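You operate a simulated robot arm through the tools that you are given. There is no shell and no other tool. Be economical: measure what you need, move in short steps, check, and stop when the job is done.

You run a simulated robot arm. Do the job below in one go: nothing can be reset, and whatever is moved stays where it is left.

Task
Prime the rim weld and the gusset weld with the primer brush.
Fine: load it at the primer pot; it goes back; the rib weld stays unprimed. Set down upright: primer brush. A coat counts when it lies all over at full strength: go over it till it gets no stronger.
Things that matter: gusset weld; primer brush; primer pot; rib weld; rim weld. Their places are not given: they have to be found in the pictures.

It is judged by the outcome, as a careful person would: the job done as asked, and still so three seconds after it is handed in. It fails if anything else is knocked over, pushed out of place, dropped, spilled or broken.

Robot
A 6-joint arm with a two-finger parallel gripper, fixed in place. Base frame: the origin is at the foot of the arm, x ahead of it, y to its left, z up. Readings come in mm, degrees, newtons and seconds.
With the tool pointing down near the work surface it reaches from about 200 to 620 mm from the base axis. Its first joint turns from -66.0 to 66.0 degrees. Payload 2.7 kg.
The tool frame sits at the grasp point between the pads (the TCP): z along the fingers, y along the line on which they close. The tips reach 23 mm beyond it. The gripper opens to 94 mm. The fingers are 38 mm wide and 10 mm thick; the gripper's body (54 by 96 mm) begins 39 mm behind the TCP.
Orientation is that of the tool frame in the base frame, as a unit quaternion [w, x, y, z]. With the fingers straight down and closing along the base's y, the tool's x points along the base's -x, its y along +y and its z along -z.

Tools
- The arm moves only by the tool apply_moves. Its argument "targets" is a list of rows, each a list of 3 entries, a list of its own where there are three numbers: the shift along the tool's x, y, z in m, then the turn, a rotation vector about the tool's x, y, z in degrees, then the opening, from 0 (shut) to 1 (fully open). In form: [[[x, y, z], [rx, ry, rz], gripper], ...]. A call has 1 to 8 rows; each row is the pose to reach, as a shift and turn from the pose commanded when the call began, along the tool's axes at that moment. Each row takes 0.2 s and may step no farther than 50 mm and 8.6 degrees from the row before; otherwise, or with a gripper value out of range, the whole call is refused. Where a pose cannot be reached the arm comes as near as it can. A force on the tool above 40 N (or 10 N above the force at the start of the call, whichever is more), or a blocked arm, ends the call early, and 0.2 s more pass. The fingers move at their own pace (about 45 mm/s each) and stop on an object; they squeeze with about 31 N. The grip force told is the motor's: it shows also when the fingers shut on nothing. Time passes only in rows, and 0.2 s behind the last, so rows that repeat a pose let the fingers close. It gives the time, the measured TCP pose, the force on the tool (base axes), the opening and the grip force at its end, in the units of the frame above (readings bear some noise), with the torque about the TCP (base axes, N m) and any sound that the robot's microphone picked up.
- Cameras (640 x 400 px; columns grow to the right, rows downward): "scene" is fixed at [62.3, -429.6, 1389.2]; the picture's right is [0.87, -0.50, 0.00], its down [-0.35, -0.61, -0.71] and it looks along [0.35, 0.61, -0.70] (base axes); focal length 329 px, centre (320, 200). "wrist" rides on the gripper at [86, 16, -74] in the tool frame; the picture's right is [-0.18, 0.98, 0.00], its down [-0.58, -0.11, -0.81] and it looks along [-0.79, -0.15, 0.59] (tool axes); focal length 243 px, centre (320, 200).
- grab_frame(camera): a new picture of that camera. It takes no simulated time.
- point_at(camera, pixels): for up to 12 pixels [column, row] of the newest picture of that camera ("zoom" is the newest enlarged one), the place [x, y, z] in the base frame of the surface seen there, good to about 2 mm. It takes no simulated time.
- enlarge(camera, box): a new picture of the part [left, top, right, bottom] of that camera's present view, enlarged. It takes no simulated time.
- finish_job(): hands the job in; it is judged then, once.

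Keep the steps short. Do not move on a guess: measure, check each grasp and each placing, and mend mistakes. In all there are 80 turns and 38 pictures (those below and enlarged ones count). Leave the gripper open and the arm clear of the work at the hand-in unless told otherwise, and finish with a single line.

The tools are called as a command line: name --argument value ..., lists and objects as JSON in quotes. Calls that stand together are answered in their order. apply_moves: Moves the arm, as the interface text tells. Its arguments: {"type":"object","properties":{"targets":{"type":"array"}},"required":["targets"]} The other tools are called the same way: grab_frame (camera) takes a picture; point_at (camera, pixels) gives the place of the surface under pixels of a picture; enlarge (camera, box) takes an enlarged picture of a part of a camera's view; finish_job () hands the job in.

At the start:

```text
time: 0.0
eef_pos: [376.7, -21.7, 1092.1]
tool_rot: [0.0, -0.001, 1.0, 0.0]
wrist_force: [-0.2, -0.4, -0.8]
ft_torque: [-0.01, 0.0, 0.0]
gripper_width: 94.2
grip_force: 0.1
```

scene: 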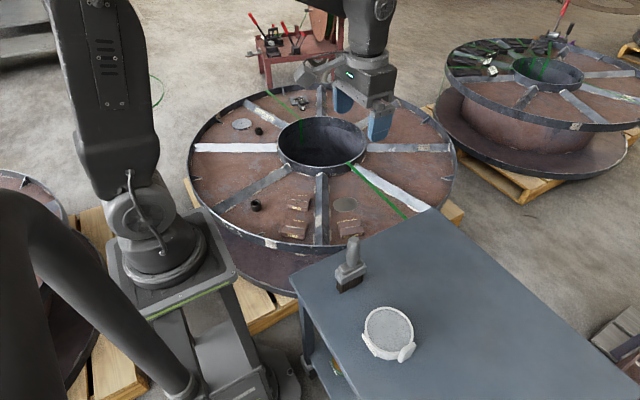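
wrist: 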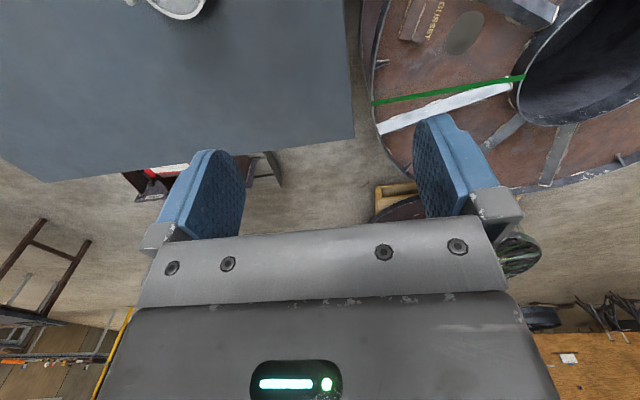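

I see a brush (about 350,265), a pot (388,330) on a bench, and a flanged drum with labels. I'll zoom in on the drum and the bench.

enlarge --camera "scene" --box '[180, 80, 470, 261]'

enlarge --camera "scene" --box '[270, 170, 370, 250]'

enlarge --camera "scene" --box '[310, 220, 440, 370]'

```text
2.21 times, centred on (325, 170) of scene
```

zoom: 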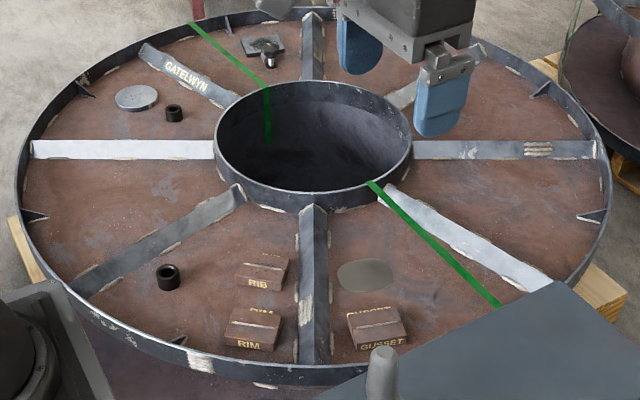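

```text
5.00 times, centred on (320, 210) of scene
```

zoom: 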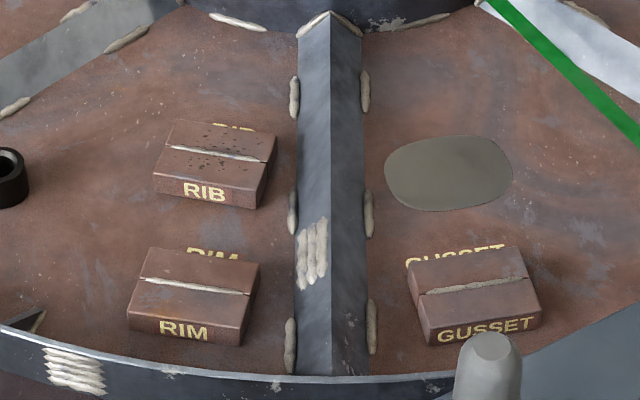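

```text
2.67 times, centred on (375, 295) of scene
```

zoom: 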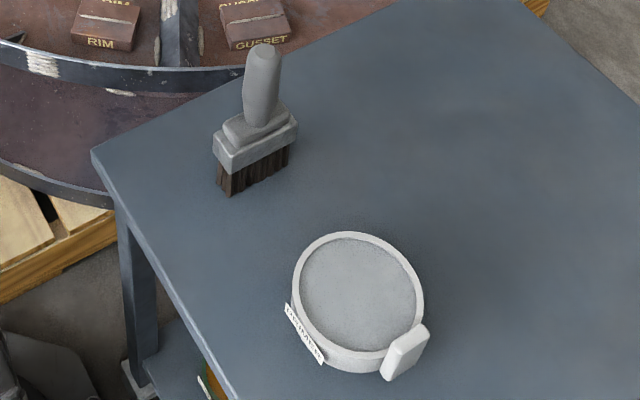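

Measuring the brush and pot in the zoom (last one), and the weld beads on the blocks in the scene picture.

point_at --camera "zoom" --pixels '[[263, 50], [262, 90], [217, 160], [296, 125], [232, 150], [230, 192], [288, 165], [360, 290], [360, 236], [300, 300], [422, 300], [200, 230]]'

point_at --camera "scene" --pixels '[[285.2, 226.4], [305.6, 228.4], [341.4, 228.6], [361, 226], [289.6, 199.4], [308, 201.8], [295, 223], [350, 223], [295, 231], [350, 231], [332, 220], [320, 215]]'

```text
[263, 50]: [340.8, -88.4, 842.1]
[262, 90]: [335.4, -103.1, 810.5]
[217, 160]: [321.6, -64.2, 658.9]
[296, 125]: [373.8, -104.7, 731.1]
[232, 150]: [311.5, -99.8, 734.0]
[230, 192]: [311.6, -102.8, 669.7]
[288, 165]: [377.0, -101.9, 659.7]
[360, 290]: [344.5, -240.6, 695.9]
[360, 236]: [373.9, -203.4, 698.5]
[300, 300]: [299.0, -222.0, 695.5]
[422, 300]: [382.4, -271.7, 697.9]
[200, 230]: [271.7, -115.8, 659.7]
```

```text
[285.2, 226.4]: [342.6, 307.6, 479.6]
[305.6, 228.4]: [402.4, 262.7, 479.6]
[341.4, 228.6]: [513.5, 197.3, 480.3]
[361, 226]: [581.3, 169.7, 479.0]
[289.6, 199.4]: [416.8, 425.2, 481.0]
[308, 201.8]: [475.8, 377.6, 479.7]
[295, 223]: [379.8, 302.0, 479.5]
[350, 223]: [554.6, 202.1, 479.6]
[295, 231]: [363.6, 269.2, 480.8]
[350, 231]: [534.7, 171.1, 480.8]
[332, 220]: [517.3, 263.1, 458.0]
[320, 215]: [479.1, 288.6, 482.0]
```

Table top is at z≈660, the brush stands with its width along x, handle at about (342,-90), top z≈842. I'll go above it with open fingers and look.

apply_moves --targets '[[[0.008, -0.017, 0.045], [0, 0, 0], 1], [[0.016, -0.034, 0.09], [0, 0, 0], 1], [[0.025, -0.051, 0.135], [0, 0, 0], 1], [[0.035, -0.069, 0.175], [0, 0, 0], 1], [[0.035, -0.069, 0.175], [0, 0, 0], 1]]'

grab_frame --camera "wrist"

enlarge --camera "scene" --box '[310, 210, 440, 370]'

```text
time: 1.2
eef_pos: [341.6, -90.4, 914.4]
tool_rot: [0.0, 0.0, 1.0, 0.0]
wrist_force: [-0.6, -1.0, -0.1]
ft_torque: [-0.02, 0.01, 0.01]
gripper_width: 94.0
grip_force: 0.0
```

```text
32 pictures are left
```

wrist: 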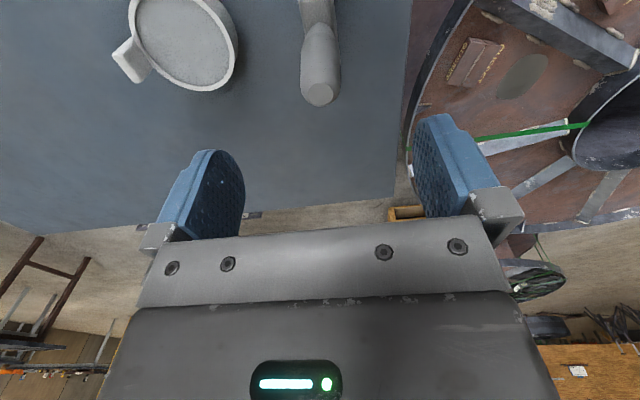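

```text
2.50 times, centred on (375, 290) of scene
```

zoom: 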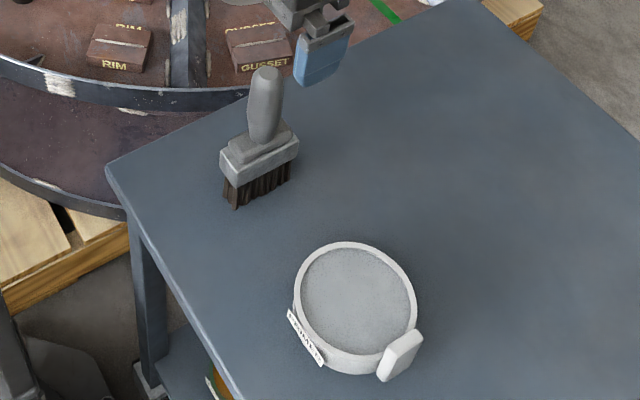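

The handle's top disc is at (320,94) in the wrist view. Measuring handle and pot here and in the zoom.

point_at --camera "wrist" --pixels '[[320, 94], [310, 95], [330, 95], [320, 60], [306, 60], [335, 60], [316, 12], [185, 40], [230, 30], [140, 20], [180, 85], [125, 60]]'

point_at --camera "zoom" --pixels '[[265, 70], [265, 100], [268, 135], [240, 160], [222, 165], [297, 140], [240, 172], [355, 310], [345, 245], [298, 300], [412, 305], [358, 366]]'

```text
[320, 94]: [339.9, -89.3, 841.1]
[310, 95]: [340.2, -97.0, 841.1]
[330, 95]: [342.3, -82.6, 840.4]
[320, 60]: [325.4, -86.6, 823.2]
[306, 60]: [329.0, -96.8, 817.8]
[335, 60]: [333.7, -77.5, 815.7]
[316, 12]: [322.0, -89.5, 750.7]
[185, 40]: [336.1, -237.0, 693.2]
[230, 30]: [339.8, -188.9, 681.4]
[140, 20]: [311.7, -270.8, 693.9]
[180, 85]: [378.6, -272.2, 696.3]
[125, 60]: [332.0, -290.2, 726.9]
```

```text
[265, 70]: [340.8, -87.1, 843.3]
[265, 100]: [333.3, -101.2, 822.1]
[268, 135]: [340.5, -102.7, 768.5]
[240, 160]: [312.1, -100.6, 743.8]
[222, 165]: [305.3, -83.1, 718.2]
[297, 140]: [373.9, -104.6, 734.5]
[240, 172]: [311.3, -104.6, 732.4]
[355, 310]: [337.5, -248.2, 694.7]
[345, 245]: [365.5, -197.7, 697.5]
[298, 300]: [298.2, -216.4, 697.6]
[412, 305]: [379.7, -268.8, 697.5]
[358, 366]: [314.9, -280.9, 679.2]
```

Handle centre ≈ (340,-88), Ø≈30, top z 842. I'll descend 102 mm with open fingers, then close.

apply_moves --targets '[[[0.001, 0.002, 0.04], [0, 0, 0], 1], [[0.001, 0.002, 0.08], [0, 0, 0], 1], [[0.001, 0.002, 0.102], [0, 0, 0], 1], [[0.001, 0.002, 0.102], [0, 0, 0], 0.3], [[0.001, 0.002, 0.102], [0, 0, 0], 0], [[0.001, 0.002, 0.102], [0, 0, 0], 0], [[0.001, 0.002, 0.102], [0, 0, 0], 0], [[0.001, 0.002, 0.102], [0, 0, 0], 0]]'

```text
time: 3.0
eef_pos: [340.2, -88.3, 813.6]
tool_rot: [0.0, 0.001, 1.0, 0.0]
wrist_force: [-0.2, -0.2, -0.7]
ft_torque: [-0.09, -0.03, -0.03]
gripper_width: 29.7
grip_force: 31.4
```

Gripped at 29.7 mm with 31 N. The bristle tip is 154 mm below TCP. Lifting 65 mm and checking.

apply_moves --targets '[[[0, 0, -0.02], [0, 0, 0], 0], [[0, 0, -0.045], [0, 0, 0], 0], [[0, 0, -0.08], [0, 0, 0], 0], [[0, 0, -0.08], [0, 0, 0], 0]]'

enlarge --camera "scene" --box '[310, 210, 440, 370]'

```text
time: 4.0
eef_pos: [339.9, -88.5, 893.5]
tool_rot: [0.0, 0.0, 1.0, 0.0]
wrist_force: [0.6, -0.1, -0.6]
ft_torque: [-0.04, -0.01, 0.0]
gripper_width: 29.6
grip_force: 30.9
```

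```text
2.50 times, centred on (375, 290) of scene
```

zoom: 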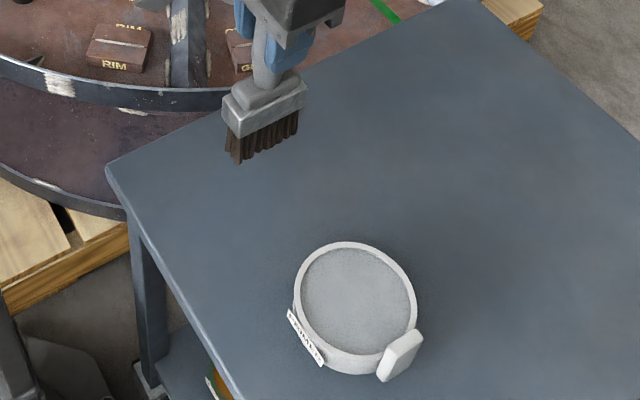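

Brush is up and straight. Measuring the bristle tips and the pot rim once more.

point_at --camera "zoom" --pixels '[[239, 160], [296, 133], [240, 140], [228, 146], [305, 310], [300, 325], [345, 250], [405, 300], [350, 345], [375, 260], [335, 340]]'

```text
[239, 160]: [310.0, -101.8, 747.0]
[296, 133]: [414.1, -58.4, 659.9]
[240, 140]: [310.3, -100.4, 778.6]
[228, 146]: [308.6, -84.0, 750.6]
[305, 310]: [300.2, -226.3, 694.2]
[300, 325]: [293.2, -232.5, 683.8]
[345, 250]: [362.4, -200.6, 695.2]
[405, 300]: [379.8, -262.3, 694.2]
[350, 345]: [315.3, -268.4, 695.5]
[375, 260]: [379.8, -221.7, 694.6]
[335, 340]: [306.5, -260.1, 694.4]
```

Pot fill is at z≈694.5, centre ≈ (341,-239). Moving over it at this height (tip 740).

apply_moves --targets '[[[0, -0.04, 0], [0, 0, 0], 0], [[0, -0.08, 0], [0, 0, 0], 0], [[0, -0.12, 0], [0, 0, 0], 0], [[-0.001, -0.1505, 0], [0, 0, 0], 0], [[-0.001, -0.1505, 0.02], [0, 0, 0], 0], [[-0.001, -0.1505, 0.02], [0, 0, 0], 0]]'

enlarge --camera "scene" --box '[310, 210, 440, 370]'

```text
time: 5.4
eef_pos: [341.9, -237.3, 875.0]
tool_rot: [0.0, 0.0, 1.0, 0.001]
wrist_force: [0.0, -1.4, -0.6]
ft_torque: [-0.03, 0.01, 0.01]
gripper_width: 29.1
grip_force: 30.9
```

```text
2.50 times, centred on (375, 290) of scene
```

zoom: 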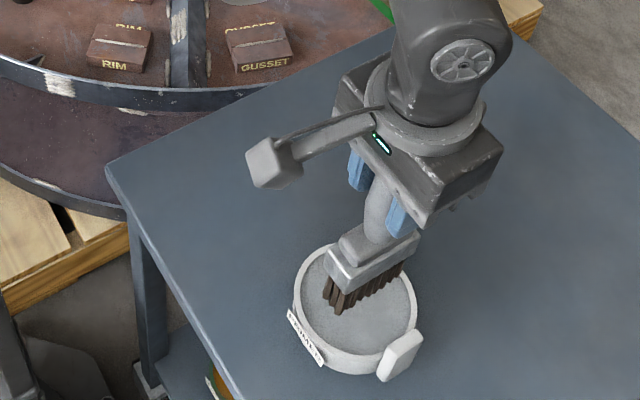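

Bristles are centred over the pot, tip z≈721. Dipping about 36 mm (10 mm into the primer), watching force.

apply_moves --targets '[[[0, 0, 0.015], [0, 0, 0], 0], [[0, 0, 0.026], [0, 0, 0], 0], [[0, 0, 0.032], [0, 0, 0], 0], [[0, 0, 0.037], [0, 0, 0], 0], [[0, 0, 0.037], [0, 0, 0], 0], [[0, 0, 0.037], [0, 0, 0], 0], [[0, 0, 0.037], [0, 0, 0], 0]]'

```text
time: 7.0
eef_pos: [342.5, -240.1, 838.1]
tool_rot: [0.001, -0.001, 1.0, -0.001]
wrist_force: [5.3, -2.5, 22.0]
ft_torque: [-0.45, -0.3, -0.07]
gripper_width: 29.4
grip_force: 30.8
```

It met 22 N of resistance in the primer, which is enough. Lifting straight out and checking that the bristles are loaded and the grip held.

apply_moves --targets '[[[0, 0, -0.01], [0, 0, 0], 0], [[0, 0, -0.03], [0, 0, 0], 0], [[0, 0, -0.06], [0, 0, 0], 0], [[0, 0, -0.06], [0, 0, 0], 0], [[0, 0, -0.06], [0, 0, 0], 0]]'

enlarge --camera "scene" --box '[330, 250, 430, 350]'

```text
time: 8.2
eef_pos: [342.0, -238.6, 897.7]
tool_rot: [0.0, 0.0, 1.0, 0.001]
wrist_force: [-0.5, -0.8, -0.4]
ft_torque: [0.02, 0.0, 0.0]
gripper_width: 29.1
grip_force: 31.0
```

```text
4.00 times, centred on (380, 300) of scene
```

zoom: 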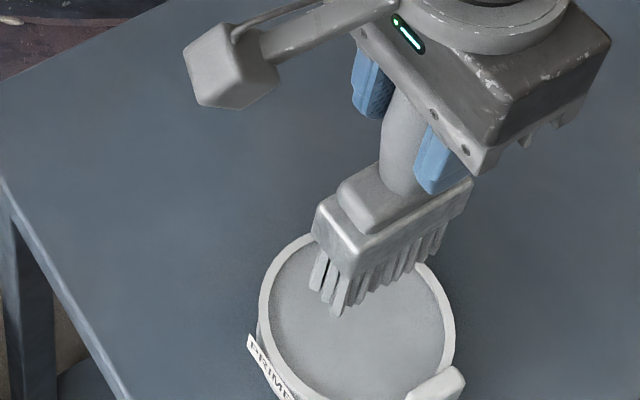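

Bristles are grey with primer, grip unchanged. Carrying the brush high across toward the rim block.

point_at --camera "zoom" --pixels '[[338, 312], [345, 280], [312, 285], [335, 245]]'

apply_moves --targets '[[[0, 0.045, 0], [0, 0, 0], 0], [[0, 0.09, 0], [0, 0, 0], 0], [[0, 0.135, 0], [0, 0, 0], 0], [[0, 0.18, 0], [0, 0, 0], 0], [[0, 0.225, 0], [0, 0, 7], 0], [[0, 0.27, 0], [0, 0, 14], 0], [[0, 0.315, 0], [0, 0, 21], 0], [[0, 0.36, 0], [0, 0, 28], 0]]'

```text
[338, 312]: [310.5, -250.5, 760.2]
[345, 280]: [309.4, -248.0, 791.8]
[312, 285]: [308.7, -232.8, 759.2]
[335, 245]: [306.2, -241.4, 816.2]
```

```text
time: 10.0
eef_pos: [341.9, 122.7, 898.6]
tool_rot: [0.0, 0.242, 0.97, -0.001]
wrist_force: [0.3, -0.4, -0.9]
ft_torque: [0.0, 0.05, -0.01]
gripper_width: 29.6
grip_force: 31.7
```

Now finishing the sideways move and rotating to -37° (along the rim bead), then coming down to about 70 mm above the block.

apply_moves --targets '[[[0.012, 0.039, 0], [0, 0, 4.5], 0], [[0.024, 0.078, 0], [0, 0, 8.9], 0], [[0.037, 0.118, 0], [0, 0, 8.9], 0], [[0.049, 0.1575, 0], [0, 0, 8.9], 0], [[0.049, 0.1575, 0.048], [0, 0, 8.9], 0], [[0.049, 0.1575, 0.096], [0, 0, 8.9], 0], [[0.049, 0.1575, 0.144], [0, 0, 8.9], 0], [[0.049, 0.1575, 0.18], [0, 0, 8.9], 0]]'

enlarge --camera "scene" --box '[250, 160, 378, 240]'

grab_frame --camera "wrist"

```text
time: 11.8
eef_pos: [371.0, 282.7, 718.1]
tool_rot: [0.0, 0.316, 0.949, 0.001]
wrist_force: [-1.0, -0.5, -1.1]
ft_torque: [-0.04, -0.01, -0.02]
gripper_width: 29.4
grip_force: 31.3
```

```text
5.00 times, centred on (314, 200) of scene
```

zoom: 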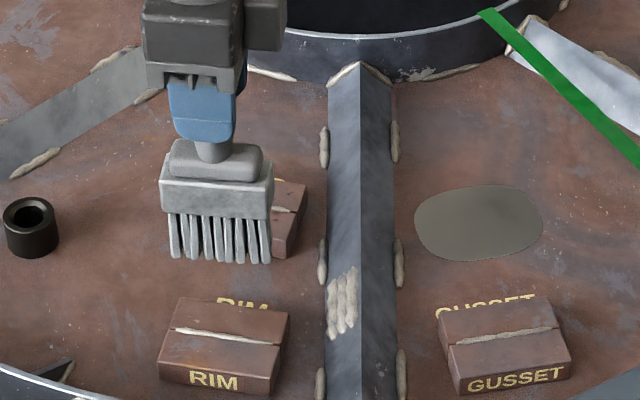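

```text
26 pictures are left
```

wrist: 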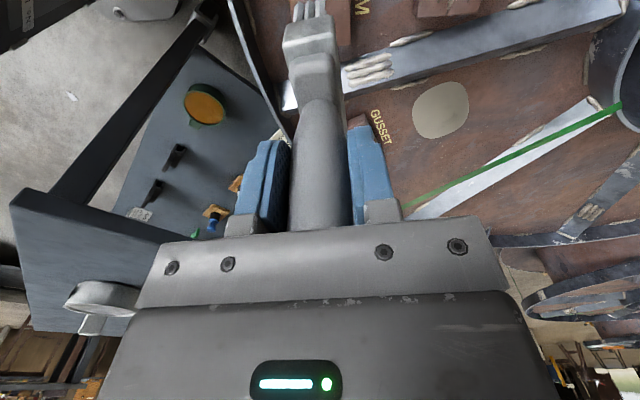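

Measuring the bristle tips and both beads accurately in this zoom.

point_at --camera "zoom" --pixels '[[174, 255], [267, 260], [222, 259], [165, 210], [270, 215], [176, 331], [228, 337], [280, 346], [456, 343], [505, 336], [555, 329], [215, 152]]'

```text
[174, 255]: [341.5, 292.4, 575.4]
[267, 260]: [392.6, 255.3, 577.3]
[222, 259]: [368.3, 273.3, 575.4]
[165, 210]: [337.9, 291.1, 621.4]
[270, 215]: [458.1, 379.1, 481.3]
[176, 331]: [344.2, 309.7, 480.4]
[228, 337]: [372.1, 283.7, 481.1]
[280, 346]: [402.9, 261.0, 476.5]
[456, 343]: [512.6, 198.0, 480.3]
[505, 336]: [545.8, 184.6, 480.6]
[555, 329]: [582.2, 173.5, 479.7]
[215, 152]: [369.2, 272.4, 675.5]
```

The brush slipped a little in the pot: tip is now ~144 mm below TCP. Rim bead runs (344,310)→(403,261) at z≈481. Lowering to light contact.

apply_moves --targets '[[[0, 0.001, 0.045], [0, 0, 0], 0], [[0, 0.001, 0.08], [0, 0, 0], 0], [[0, 0.001, 0.09], [0, 0, 0], 0], [[0, 0.001, 0.096], [0, 0, 0], 0], [[0, 0.001, 0.096], [0, 0, 0], 0]]'

```text
time: 13.0
eef_pos: [373.8, 286.0, 623.9]
tool_rot: [-0.001, 0.317, 0.948, 0.0]
wrist_force: [-7.8, -3.0, 31.3]
ft_torque: [-0.66, 0.51, -0.06]
gripper_width: 29.5
grip_force: 30.8
```

31 N, contact is stiff; easing up 2 mm and making strokes along the bead.

apply_moves --targets '[[[0, 0, -0.002], [0, 0, 0], 0], [[0.008, 0, -0.002], [0, 0, 0], 0], [[0.016, 0, -0.002], [0, 0, 0], 0], [[0.008, 0, -0.002], [0, 0, 0], 0], [[0, 0, -0.002], [0, 0, 0], 0], [[-0.008, 0, -0.002], [0, 0, 0], 0], [[-0.016, 0, -0.002], [0, 0, 0], 0], [[-0.008, 0, -0.002], [0, 0, 0], 0]]'

```text
time: 14.8
eef_pos: [379.6, 279.8, 622.5]
tool_rot: [0.0, 0.316, 0.949, 0.0]
wrist_force: [-0.8, 0.9, -1.2]
ft_torque: [-0.03, -0.02, 0.01]
gripper_width: 29.4
grip_force: 31.6
```

Force is nearly zero now; the brush may have slid up in the grip. Backing off 40 mm and looking.

apply_moves --targets '[[[0, 0, -0.03], [0, 0, 0], 0], [[-0.008, 0, -0.06], [0, 0, 0], 0], [[-0.008, 0, -0.06], [0, 0, 0], 0]]'

enlarge --camera "scene" --box '[265, 180, 345, 240]'

```text
time: 15.6
eef_pos: [386.1, 275.6, 683.5]
tool_rot: [-0.001, 0.317, 0.949, 0.0]
wrist_force: [-0.9, -1.1, -0.9]
ft_torque: [0.03, 0.01, 0.01]
gripper_width: 29.2
grip_force: 30.6
```

```text
6.67 times, centred on (305, 210) of scene
```

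zoom: 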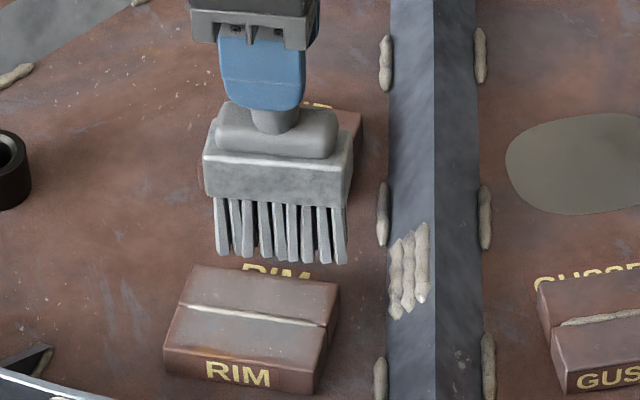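

The block top has a faint grey coat. Measuring the tips again and the bead ends.

point_at --camera "zoom" --pixels '[[221, 252], [341, 260], [282, 258], [183, 305], [250, 314], [324, 326], [205, 158], [352, 165], [190, 290], [330, 310]]'

```text
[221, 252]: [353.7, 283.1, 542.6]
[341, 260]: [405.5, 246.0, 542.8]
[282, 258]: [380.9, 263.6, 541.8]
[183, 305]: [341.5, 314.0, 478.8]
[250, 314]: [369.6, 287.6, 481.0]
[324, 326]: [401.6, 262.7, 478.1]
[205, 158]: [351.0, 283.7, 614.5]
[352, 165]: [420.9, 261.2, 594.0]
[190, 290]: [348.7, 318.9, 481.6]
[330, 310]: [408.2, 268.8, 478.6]
```

Tip offset is now 142 mm, so contact is at TCP ≈623. Lowering to ~621 and sweeping along the bead.

apply_moves --targets '[[[0, 0, 0.045], [0, 0, 0], 0], [[0, 0, 0.06], [0, 0, 0], 0], [[0, 0, 0.063], [0, 0, 0], 0], [[0.008, 0, 0.063], [0, 0, 0], 0], [[0.016, 0, 0.063], [0, 0, 0], 0], [[0.024, 0, 0.063], [0, 0, 0], 0], [[0.032, 0, 0.063], [0, 0, 0], 0]]'

```text
time: 17.2
eef_pos: [361.8, 295.1, 622.9]
tool_rot: [0.001, 0.316, 0.949, 0.004]
wrist_force: [8.8, -6.4, 30.5]
ft_torque: [-0.41, -0.33, 0.06]
gripper_width: 29.5
grip_force: 30.7
```

Firm contact, 30 N with drag along the bead. Easing 1 mm and sweeping back and forth.

apply_moves --targets '[[[-0.008, 0, -0.001], [0, 0, 0], 0], [[-0.016, 0, -0.001], [0, 0, 0], 0], [[-0.024, 0, -0.001], [0, 0, 0], 0], [[-0.032, 0, -0.001], [0, 0, 0], 0], [[-0.024, 0, -0.001], [0, 0, 0], 0], [[-0.016, 0, -0.001], [0, 0, 0], 0], [[-0.008, 0, -0.001], [0, 0, 0], 0], [[0, 0, -0.001], [0, 0, 0], 0]]'

apply_moves --targets '[[[-0.008, 0, 0], [0, 0, 0], 0], [[-0.016, 0, 0], [0, 0, 0], 0], [[-0.024, 0, 0], [0, 0, 0], 0], [[-0.032, 0, 0], [0, 0, 0], 0], [[-0.024, 0, 0], [0, 0, 0], 0], [[-0.016, 0, 0], [0, 0, 0], 0], [[-0.008, 0, 0], [0, 0, 0], 0], [[0, 0, 0], [0, 0, 0], 0]]'

apply_moves --targets '[[[-0.016, 0, -0.03], [0, 0, 0], 0], [[-0.016, -0.01, -0.07], [0, 0, 0], 0], [[-0.016, 0.03, -0.1], [0, 0, 0], 0], [[-0.016, 0.07, -0.1], [0, 0, 0], 0]]'

enlarge --camera "scene" --box '[265, 190, 325, 250]'

```text
time: 19.0
eef_pos: [360.6, 294.5, 623.2]
tool_rot: [0.0, 0.317, 0.949, 0.002]
wrist_force: [8.0, -6.0, 27.5]
ft_torque: [-0.28, -0.43, 0.03]
gripper_width: 29.4
grip_force: 31.0
```

```text
time: 20.8
eef_pos: [359.9, 293.2, 621.9]
tool_rot: [0.001, 0.316, 0.949, 0.002]
wrist_force: [8.5, -4.7, 27.5]
ft_torque: [-0.31, -0.42, 0.06]
gripper_width: 29.3
grip_force: 31.0
```

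```text
time: 21.8
eef_pos: [416.3, 340.6, 721.6]
tool_rot: [-0.001, 0.317, 0.949, -0.001]
wrist_force: [0.2, 0.0, -0.9]
ft_torque: [0.0, -0.02, -0.02]
gripper_width: 29.3
grip_force: 31.2
```

```text
6.67 times, centred on (295, 220) of scene
```

zoom: 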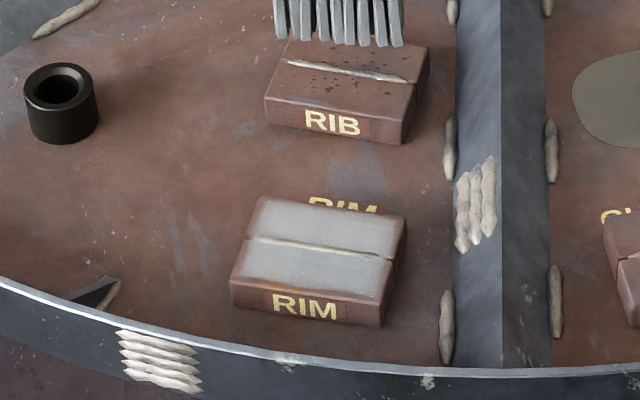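

The rim block top is well coated grey. Brush moves away from the rib side, then I look very closely at the rim coat's edges.

apply_moves --targets '[[[-0.04, -0.02, -0.01], [0, 0, 0], 0], [[-0.08, -0.04, -0.01], [0, 0, 0], 0], [[-0.12, -0.04, -0.01], [0, 0, 0], 0], [[-0.12, -0.04, -0.01], [0, 0, 0], 0]]'

enlarge --camera "scene" --box '[280, 215, 312, 240]'

```text
time: 22.8
eef_pos: [488.1, 237.9, 730.7]
tool_rot: [0.0, 0.316, 0.949, 0.001]
wrist_force: [-0.1, 0.3, -2.4]
ft_torque: [0.04, 0.0, 0.0]
gripper_width: 29.2
grip_force: 31.2
```

```text
16.00 times, centred on (296, 228) of scene
```

zoom: 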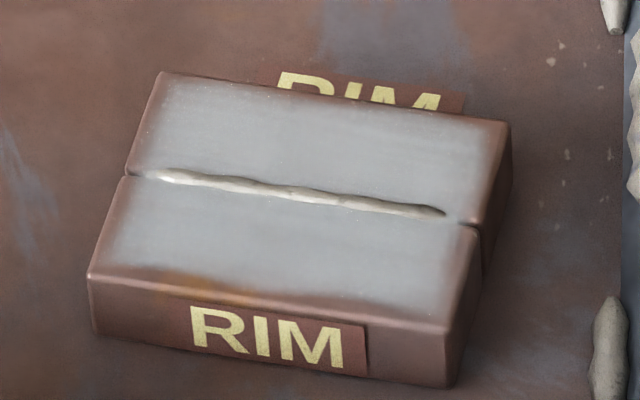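

The coat fades softly at the edges; I need to know whether it's the limit of the brush or of the patch. Measuring extents.

point_at --camera "zoom" --pixels '[[290, 188], [326, 88], [335, 105], [260, 270], [252, 300], [150, 172], [450, 214], [158, 78], [510, 125], [92, 275], [450, 325], [200, 285]]'

```text
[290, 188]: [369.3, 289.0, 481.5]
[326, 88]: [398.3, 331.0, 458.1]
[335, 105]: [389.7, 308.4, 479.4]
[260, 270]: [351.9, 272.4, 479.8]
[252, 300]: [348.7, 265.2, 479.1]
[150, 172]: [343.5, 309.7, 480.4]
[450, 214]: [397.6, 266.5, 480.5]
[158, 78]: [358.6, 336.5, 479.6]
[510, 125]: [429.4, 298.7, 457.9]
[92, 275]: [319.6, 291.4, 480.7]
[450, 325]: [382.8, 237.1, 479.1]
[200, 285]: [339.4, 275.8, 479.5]
```

Block top is 83×60 mm, centred (370,287), axis -40.7°. To be sure of full coverage I'll go over it again with sideways offsets, first the near side (−10 mm).

apply_moves --targets '[[[0.036, -0.014, 0], [0, 0, 3.7], 0], [[0.072, -0.028, 0], [0, 0, 3.7], 0], [[0.1085, -0.0426, 0.02], [0, 0, 3.7], 0], [[0.1085, -0.0426, 0.065], [0, 0, 3.7], 0], [[0.1085, -0.0426, 0.1], [0, 0, 3.7], 0], [[0.1085, -0.0426, 0.108], [0, 0, 3.7], 0], [[0.1085, -0.0426, 0.108], [0, 0, 3.7], 0]]'

```text
time: 24.4
eef_pos: [375.8, 266.9, 623.7]
tool_rot: [0.0, 0.347, 0.938, 0.001]
wrist_force: [-2.0, -1.4, 11.2]
ft_torque: [-0.07, 0.63, 0.07]
gripper_width: 29.6
grip_force: 31.0
```

Light contact, 11 N. Sweeping 32 mm along the near side and back, pressing 1 mm more.

apply_moves --targets '[[[0.008, 0, 0.001], [0, 0, 0], 0], [[0.016, 0, 0.001], [0, 0, 0], 0], [[0.024, 0, 0.001], [0, 0, 0], 0], [[0.032, 0, 0.001], [0, 0, 0], 0], [[0.024, 0, 0.001], [0, 0, 0], 0], [[0.016, 0, 0.001], [0, 0, 0], 0], [[0.008, 0, 0.001], [0, 0, 0], 0], [[0, 0, 0.001], [0, 0, 0], 0]]'

apply_moves --targets '[[[0, 0.01, 0], [0, 0, 0], 0], [[0.008, 0.01, 0], [0, 0, 0], 0], [[0.016, 0.01, 0], [0, 0, 0], 0], [[0.024, 0.01, 0], [0, 0, 0], 0], [[0.032, 0.01, 0], [0, 0, 0], 0], [[0.032, 0.02, 0], [0, 0, 0], 0], [[0.024, 0.02, 0], [0, 0, 0], 0], [[0.016, 0.02, 0], [0, 0, 0], 0]]'

apply_moves --targets '[[[-0.008, 0, 0], [0, 0, 0], 0], [[-0.016, 0, 0], [0, 0, 0], 0], [[-0.016, -0.01, 0], [0, 0, 0], 0], [[-0.008, -0.01, 0], [0, 0, 0], 0], [[0, -0.01, 0], [0, 0, 0], 0], [[0.008, -0.01, 0], [0, 0, 0], 0], [[0.016, -0.01, 0], [0, 0, 0], 0], [[0.016, -0.01, 0], [0, 0, 0], 0]]'

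apply_moves --targets '[[[0, 0, -0.04], [0, 0, 0], 0], [[-0.04, -0.02, -0.08], [0, 0, 0], 0], [[-0.08, -0.04, -0.11], [0, 0, 0], 0], [[-0.12, -0.04, -0.11], [0, 0, 0], 0], [[-0.15, -0.04, -0.11], [0, 0, 0], 0]]'

enlarge --camera "scene" --box '[280, 215, 312, 240]'

```text
time: 26.2
eef_pos: [372.7, 267.6, 622.9]
tool_rot: [0.0, 0.346, 0.938, 0.0]
wrist_force: [-5.4, 5.4, 18.9]
ft_torque: [0.5, 0.33, 0.0]
gripper_width: 29.5
grip_force: 31.0
```

```text
time: 28.0
eef_pos: [376.4, 292.3, 622.5]
tool_rot: [0.0, 0.346, 0.938, 0.0]
wrist_force: [-2.4, 2.4, 7.5]
ft_torque: [0.32, 0.26, -0.03]
gripper_width: 29.5
grip_force: 31.0
```

```text
time: 29.8
eef_pos: [356.4, 296.2, 622.8]
tool_rot: [0.0, 0.346, 0.938, 0.0]
wrist_force: [1.9, -0.2, 5.8]
ft_torque: [0.06, -0.21, -0.01]
gripper_width: 29.3
grip_force: 30.8
```

```text
refused: row 2 steps farther than a row can; nothing moved
```

```text
16.00 times, centred on (296, 228) of scene
```

zoom: 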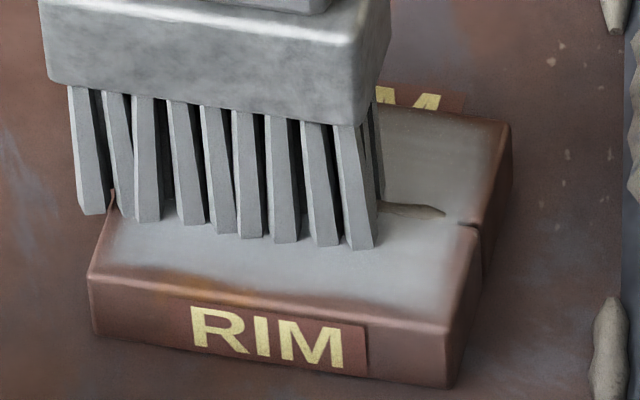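

The lift was refused for step size; redoing it with smaller steps toward the gusset side.

apply_moves --targets '[[[0, 0, -0.04], [0, 0, 0], 0], [[0, 0, -0.08], [0, 0, 0], 0], [[-0.025, -0.01, -0.11], [0, 0, 0], 0], [[-0.07, -0.02, -0.11], [0, 0, 0], 0], [[-0.11, -0.03, -0.11], [0, 0, 0], 0], [[-0.15, -0.04, -0.11], [0, 0, -7], 0], [[-0.15, -0.04, -0.11], [0, 0, -14], 0]]'

enlarge --camera "scene" --box '[280, 215, 312, 240]'

```text
time: 31.4
eef_pos: [444.1, 166.6, 732.4]
tool_rot: [0.0, 0.229, 0.973, 0.0]
wrist_force: [0.8, -0.1, -1.0]
ft_torque: [-0.01, 0.02, 0.01]
gripper_width: 29.2
grip_force: 30.6
```

```text
16.00 times, centred on (296, 228) of scene
```

zoom: 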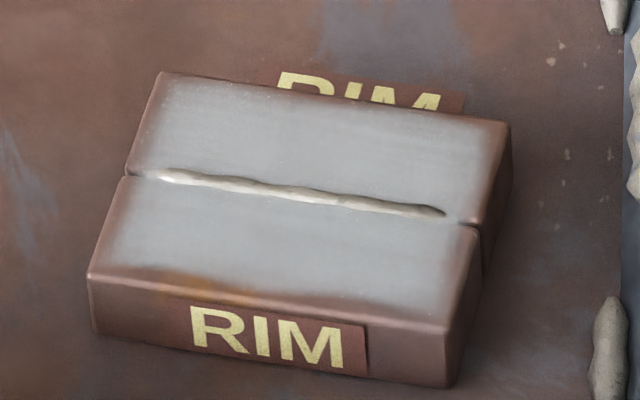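

Coat unchanged versus before, so it is saturated. Now checking the gusset block and where the bench edge lies, since the tool will be lower than the bench top.

enlarge --camera "scene" --box '[290, 190, 440, 284]'

```text
4.26 times, centred on (365, 237) of scene
```

zoom: 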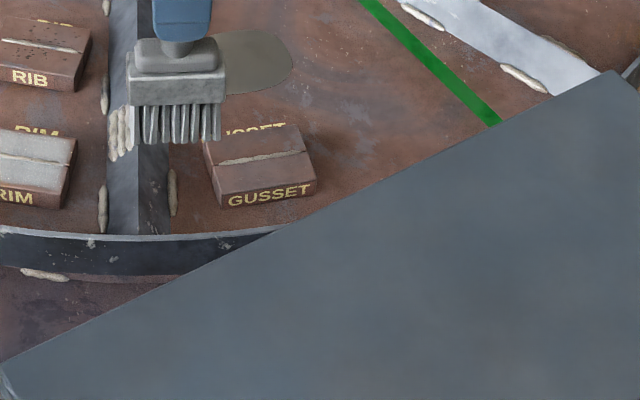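

point_at --camera "zoom" --pixels '[[10, 365], [284, 232], [450, 152], [600, 80], [220, 162], [262, 157], [306, 151], [206, 143], [218, 192], [316, 176], [298, 126], [218, 138]]'

```text
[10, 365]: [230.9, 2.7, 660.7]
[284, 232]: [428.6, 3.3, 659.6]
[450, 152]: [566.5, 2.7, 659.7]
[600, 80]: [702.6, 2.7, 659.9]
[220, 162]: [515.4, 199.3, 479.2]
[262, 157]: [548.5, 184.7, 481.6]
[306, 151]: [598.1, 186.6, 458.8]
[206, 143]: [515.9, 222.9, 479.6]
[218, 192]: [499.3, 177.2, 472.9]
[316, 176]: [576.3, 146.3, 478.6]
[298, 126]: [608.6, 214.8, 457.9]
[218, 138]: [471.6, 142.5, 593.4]
```

Bench edge is at y≈3, well clear. Gusset bead centre (547,185), axis −22.5°. Moving over it and lowering to near contact.

apply_moves --targets '[[[-0.028, 0.021, 0], [0, 0, -4], 0], [[-0.056, 0.042, 0], [0, 0, -4], 0], [[-0.084, 0.0624, 0], [0, 0, -4], 0], [[-0.084, 0.0624, 0.045], [0, 0, -4], 0], [[-0.084, 0.0624, 0.085], [0, 0, -4], 0], [[-0.084, 0.0624, 0.105], [0, 0, -4], 0], [[-0.084, 0.0624, 0.1085], [0, 0, -4], 0], [[-0.084, 0.0624, 0.1085], [0, 0, -4], 0]]'

```text
time: 33.2
eef_pos: [548.2, 186.4, 622.8]
tool_rot: [0.0, 0.195, 0.981, 0.0]
wrist_force: [-0.6, -0.6, -0.6]
ft_torque: [0.0, -0.02, 0.03]
gripper_width: 29.4
grip_force: 31.2
```

No contact yet at TCP z 622.8. Pressing 2.5 mm further and beginning strokes.

apply_moves --targets '[[[0, 0, 0.001], [0, 0, 0], 0], [[0, 0, 0.0025], [0, 0, 0], 0], [[0.008, 0, 0.0025], [0, 0, 0], 0], [[0.016, 0, 0.0025], [0, 0, 0], 0], [[0.008, 0, 0.0025], [0, 0, 0], 0], [[0, 0, 0.0025], [0, 0, 0], 0]]'

```text
time: 34.6
eef_pos: [547.3, 188.2, 623.1]
tool_rot: [0.002, 0.195, 0.981, 0.001]
wrist_force: [-6.6, 4.5, 21.8]
ft_torque: [0.4, 0.22, 0.09]
gripper_width: 29.5
grip_force: 31.1
```

22 N contact. Sweeping across full ±16 mm, three passes with small sideways offsets.

apply_moves --targets '[[[-0.008, 0, 0], [0, 0, 0], 0], [[-0.016, 0, 0], [0, 0, 0], 0], [[-0.008, 0, 0], [0, 0, 0], 0], [[0, 0, 0], [0, 0, 0], 0], [[0.008, 0, 0], [0, 0, 0], 0], [[0.016, 0, 0], [0, 0, 0], 0], [[0.008, 0, 0], [0, 0, 0], 0], [[0, 0, 0], [0, 0, 0], 0]]'

apply_moves --targets '[[[0, -0.01, 0], [0, 0, 0], 0], [[-0.008, -0.01, 0], [0, 0, 0], 0], [[-0.016, -0.01, 0], [0, 0, 0], 0], [[-0.008, -0.01, 0], [0, 0, 0], 0], [[0, -0.01, 0], [0, 0, 0], 0], [[0.008, -0.01, 0], [0, 0, 0], 0], [[0.016, -0.01, 0], [0, 0, 0], 0], [[0.016, 0, 0], [0, 0, 0], 0]]'

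apply_moves --targets '[[[0, 0.01, 0], [0, 0, 0], 0], [[-0.008, 0.01, 0], [0, 0, 0], 0], [[-0.016, 0.01, 0], [0, 0, 0], 0], [[-0.024, 0.01, 0], [0, 0, 0], 0], [[-0.032, 0.01, 0], [0, 0, 0], 0], [[-0.032, 0, 0], [0, 0, 0], 0], [[-0.024, 0, 0], [0, 0, 0], 0], [[-0.016, 0, 0], [0, 0, 0], 0]]'

apply_moves --targets '[[[0, 0, -0.04], [0, 0, 0], 0], [[0, 0, -0.08], [0, 0, 0], 0], [[0, 0, -0.125], [0, 0, 0], 0], [[0, 0, -0.17], [0, 0, 0], 0], [[0, 0, -0.215], [0, 0, 0], 0], [[0, -0.03, -0.25], [0, 0, 0], 0], [[0, -0.06, -0.28], [0, 0, 0], 0]]'

enlarge --camera "scene" --box '[335, 213, 367, 238]'

```text
time: 36.4
eef_pos: [547.8, 187.2, 622.4]
tool_rot: [0.001, 0.195, 0.981, 0.0]
wrist_force: [-5.2, 4.8, 19.5]
ft_torque: [0.39, 0.24, 0.08]
gripper_width: 29.5
grip_force: 31.1
```

```text
time: 38.2
eef_pos: [532.8, 191.9, 622.9]
tool_rot: [0.0, 0.196, 0.981, -0.001]
wrist_force: [-4.1, -10.0, 29.5]
ft_torque: [-1.23, 0.18, -0.07]
gripper_width: 29.5
grip_force: 30.7
```

```text
time: 40.0
eef_pos: [548.7, 185.3, 623.1]
tool_rot: [0.002, 0.195, 0.981, 0.0]
wrist_force: [3.4, -3.1, 11.3]
ft_torque: [-0.48, -0.28, 0.06]
gripper_width: 29.2
grip_force: 30.8
out of reach, approached as far as the arm can: row 5
```

```text
time: 41.6
eef_pos: [524.8, 130.3, 900.7]
tool_rot: [0.0, 0.196, 0.981, 0.0]
wrist_force: [-0.3, -0.6, -1.5]
ft_torque: [0.01, -0.01, 0.01]
gripper_width: 29.4
grip_force: 31.1
```

```text
16.00 times, centred on (351, 226) of scene
```

zoom: 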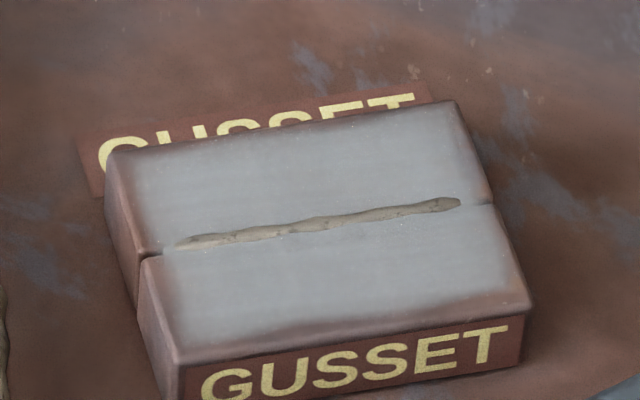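

Gusset coat matches the rim's. To verify it gets no stronger, I'll go down and over it once more and compare.

apply_moves --targets '[[[0, 0.03, 0.03], [0, 0, 0], 0], [[0, 0.06, 0.065], [0, 0, 0], 0], [[0, 0.06, 0.11], [0, 0, 0], 0], [[0, 0.06, 0.155], [0, 0, 0], 0], [[0, 0.06, 0.2], [0, 0, 0], 0], [[0, 0.06, 0.24], [0, 0, 0], 0], [[0, 0.06, 0.27], [0, 0, 0], 0], [[0, 0.06, 0.28], [0, 0, 0], 0]]'

apply_moves --targets '[[[-0.006, 0, 0], [0, 0, 0], 0], [[-0.012, 0, 0], [0, 0, 0], 0], [[-0.006, 0, 0], [0, 0, 0], 0], [[0, 0, 0], [0, 0, 0], 0], [[0.008, 0, 0], [0, 0, 0], 0], [[0.016, 0, 0], [0, 0, 0], 0], [[0.008, 0, 0], [0, 0, 0], 0], [[0, 0, 0], [0, 0, 0], 0]]'

apply_moves --targets '[[[-0.006, 0, 0], [0, 0, 0], 0], [[-0.012, 0, 0], [0, 0, 0], 0], [[-0.006, -0.006, 0], [0, 0, 0], 0], [[0, -0.006, 0], [0, 0, 0], 0], [[0.008, -0.006, 0], [0, 0, 0], 0], [[0.016, 0, 0], [0, 0, 0], 0], [[0.008, 0.006, 0], [0, 0, 0], 0], [[0, 0, 0], [0, 0, 0], 0]]'

apply_moves --targets '[[[0, 0, -0.04], [0, 0, 0], 0], [[0, 0, -0.08], [0, 0, 0], 0], [[0, 0, -0.125], [0, 0, 0], 0], [[0, 0, -0.17], [0, 0, 0], 0], [[0, 0, -0.215], [0, 0, 0], 0], [[0, -0.03, -0.25], [0, 0, 0], 0], [[0, -0.06, -0.28], [0, 0, 0], 0]]'

enlarge --camera "scene" --box '[335, 213, 367, 238]'

```text
time: 43.4
eef_pos: [548.9, 186.9, 622.8]
tool_rot: [0.001, 0.196, 0.981, 0.0]
wrist_force: [-3.0, 0.3, 10.0]
ft_torque: [0.19, 0.27, 0.1]
gripper_width: 29.3
grip_force: 31.1
```

```text
time: 45.2
eef_pos: [547.9, 188.0, 622.8]
tool_rot: [0.001, 0.195, 0.981, 0.001]
wrist_force: [-6.6, 5.0, 21.0]
ft_torque: [0.16, 0.29, 0.01]
gripper_width: 29.2
grip_force: 31.4
```

```text
time: 47.0
eef_pos: [547.5, 187.3, 621.3]
tool_rot: [0.001, 0.196, 0.981, 0.002]
wrist_force: [-2.1, 6.1, 17.2]
ft_torque: [0.65, 0.24, 0.0]
gripper_width: 29.3
grip_force: 30.9
```

```text
time: 48.6
eef_pos: [524.7, 131.8, 900.9]
tool_rot: [0.001, 0.196, 0.981, 0.0]
wrist_force: [0.3, -0.6, -1.6]
ft_torque: [0.01, 0.0, 0.0]
gripper_width: 29.6
grip_force: 31.3
```

```text
16.00 times, centred on (351, 226) of scene
```

zoom: 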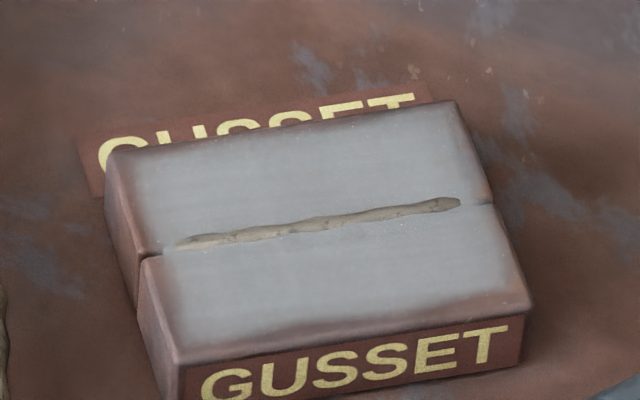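

No change, so the gusset is saturated too. Carrying the brush back above its original spot (340,-88), turning it back to its first orientation.

apply_moves --targets '[[[0.0123, -0.0391, 0], [0, 0, -5], 0], [[0.0245, -0.0782, 0], [0, 0, -10], 0], [[0.0368, -0.1173, 0], [0, 0, -15], 0], [[0.0491, -0.1564, 0], [0, 0, -20], 0], [[0.0614, -0.1955, 0], [0, 0, -22.6], 0], [[0.0736, -0.2346, 0], [0, 0, -22.6], 0], [[0.0859, -0.2737, 0], [0, 0, -22.6], 0], [[0.0859, -0.2737, 0], [0, 0, -22.6], 0]]'

enlarge --camera "scene" --box '[310, 205, 410, 300]'

```text
time: 50.4
eef_pos: [339.5, -87.9, 901.2]
tool_rot: [-0.001, -0.001, 1.0, 0.0]
wrist_force: [-1.1, 0.1, -2.2]
ft_torque: [0.0, -0.01, -0.02]
gripper_width: 29.5
grip_force: 30.7
```

```text
4.21 times, centred on (360, 252) of scene
```

zoom: 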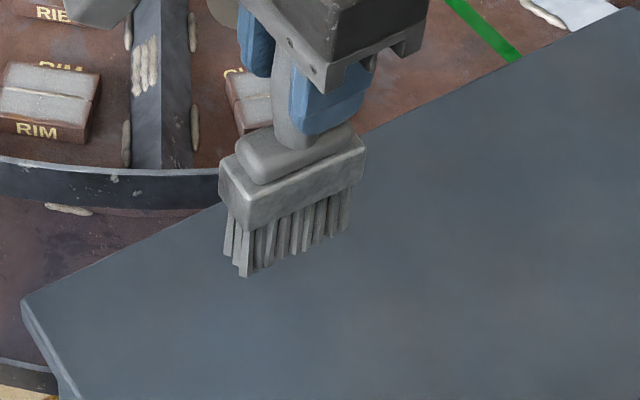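

Checking the tip height and levelness of the brush before setting it down.

point_at --camera "zoom" --pixels '[[245, 272], [268, 264], [305, 248], [332, 233], [248, 190], [350, 152], [248, 225], [350, 180], [229, 250], [222, 170]]'

```text
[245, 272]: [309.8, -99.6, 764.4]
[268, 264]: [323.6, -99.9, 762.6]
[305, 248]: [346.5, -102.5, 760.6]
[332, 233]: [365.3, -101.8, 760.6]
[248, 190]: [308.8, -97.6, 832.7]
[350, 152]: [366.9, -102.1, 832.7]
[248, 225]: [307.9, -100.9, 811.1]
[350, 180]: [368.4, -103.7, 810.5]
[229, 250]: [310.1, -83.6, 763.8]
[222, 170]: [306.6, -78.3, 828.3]
```

Level and straight; tip z≈760, so table contact is at TCP ≈802. Lowering 97 mm, then feeling for contact.

apply_moves --targets '[[[0, 0, 0.04], [0, 0, 0], 0], [[0, 0, 0.07], [0, 0, 0], 0], [[0, 0, 0.09], [0, 0, 0], 0], [[0, 0, 0.096], [0, 0, 0], 0], [[0, 0, 0.0985], [0, 0, 0], 0], [[0, 0, 0.0985], [0, 0, 0], 0]]'

```text
time: 51.8
eef_pos: [340.7, -90.1, 804.3]
tool_rot: [0.001, 0.0, 1.0, -0.001]
wrist_force: [-4.6, 2.5, 19.0]
ft_torque: [0.43, 0.11, 0.12]
gripper_width: 29.3
grip_force: 31.2
```

Contact at 19 N. Easing up 1.5 mm, then opening.

apply_moves --targets '[[[0, 0, -0.0015], [0, 0, 0], 0], [[0, 0, -0.0015], [0, 0, 0], 0]]'

```text
time: 52.4
eef_pos: [340.1, -89.3, 803.8]
tool_rot: [0.0, 0.0, 1.0, 0.0]
wrist_force: [-0.9, 0.3, -1.9]
ft_torque: [0.0, -0.03, 0.01]
gripper_width: 29.2
grip_force: 30.9
```

Just unloaded, essentially touching. Opening the fingers slowly.

apply_moves --targets '[[[0, 0, 0], [0, 0, 0], 0.36], [[0, 0, 0], [0, 0, 0], 0.5], [[0, 0, 0], [0, 0, 0], 0.8], [[0, 0, 0], [0, 0, 0], 1], [[0, 0, 0], [0, 0, 0], 1], [[0, 0, 0], [0, 0, 0], 1]]'

apply_moves --targets '[[[0, 0, -0.03], [0, 0, 0], 1], [[0, 0, -0.07], [0, 0, 0], 1], [[0, 0, -0.11], [0, 0, 0], 1], [[0, 0, -0.155], [0, 0, 0], 1], [[0, 0, -0.2], [0, 0, 0], 1], [[0, 0, -0.24], [0, 0, 0], 1]]'

enlarge --camera "scene" --box '[270, 180, 440, 370]'

enlarge --camera "scene" --box '[260, 175, 370, 245]'

```text
time: 53.8
eef_pos: [339.9, -89.3, 804.8]
tool_rot: [0.0, 0.0, 1.0, 0.0]
wrist_force: [0.7, -0.4, 0.4]
ft_torque: [-0.02, 0.0, 0.01]
gripper_width: 94.1
grip_force: 0.0
```

```text
time: 55.2
eef_pos: [339.6, -87.8, 1045.1]
tool_rot: [0.0, -0.001, 1.0, -0.001]
wrist_force: [0.0, 0.3, -0.6]
ft_torque: [0.01, -0.02, 0.03]
gripper_width: 93.9
grip_force: 0.2
```

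```text
2.11 times, centred on (355, 275) of scene
```

zoom: 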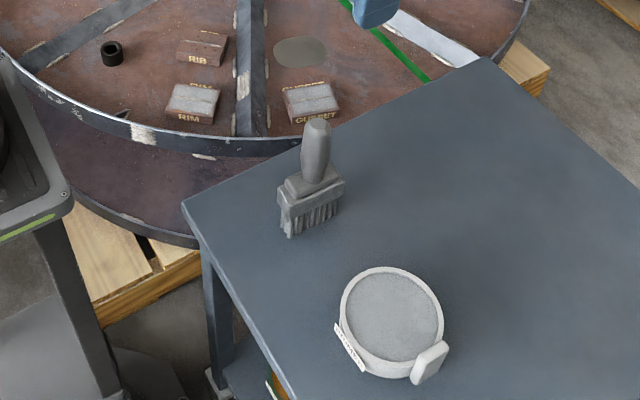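

```text
5.71 times, centred on (315, 210) of scene
```

zoom: 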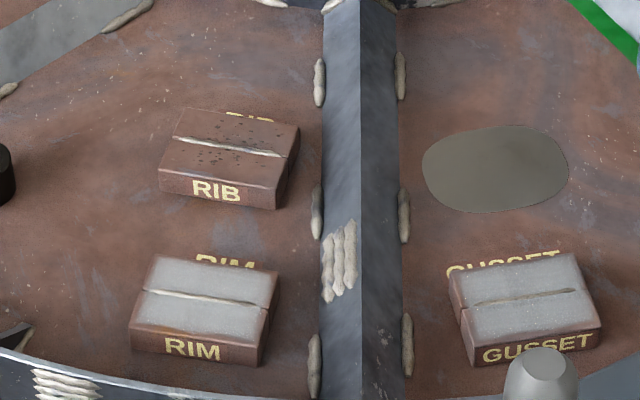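

The brush stands upright at its original spot, the rim and gusset are coated, the rib is bare, the pot is where it was, and the arm is clear with the gripper open. Handing in.

finish_job

```text
The job is handed in.
```

The rim and gusset welds are primed until more passes made no visible difference, the rib weld is bare, the brush is back upright in its place, and the job is handed in.
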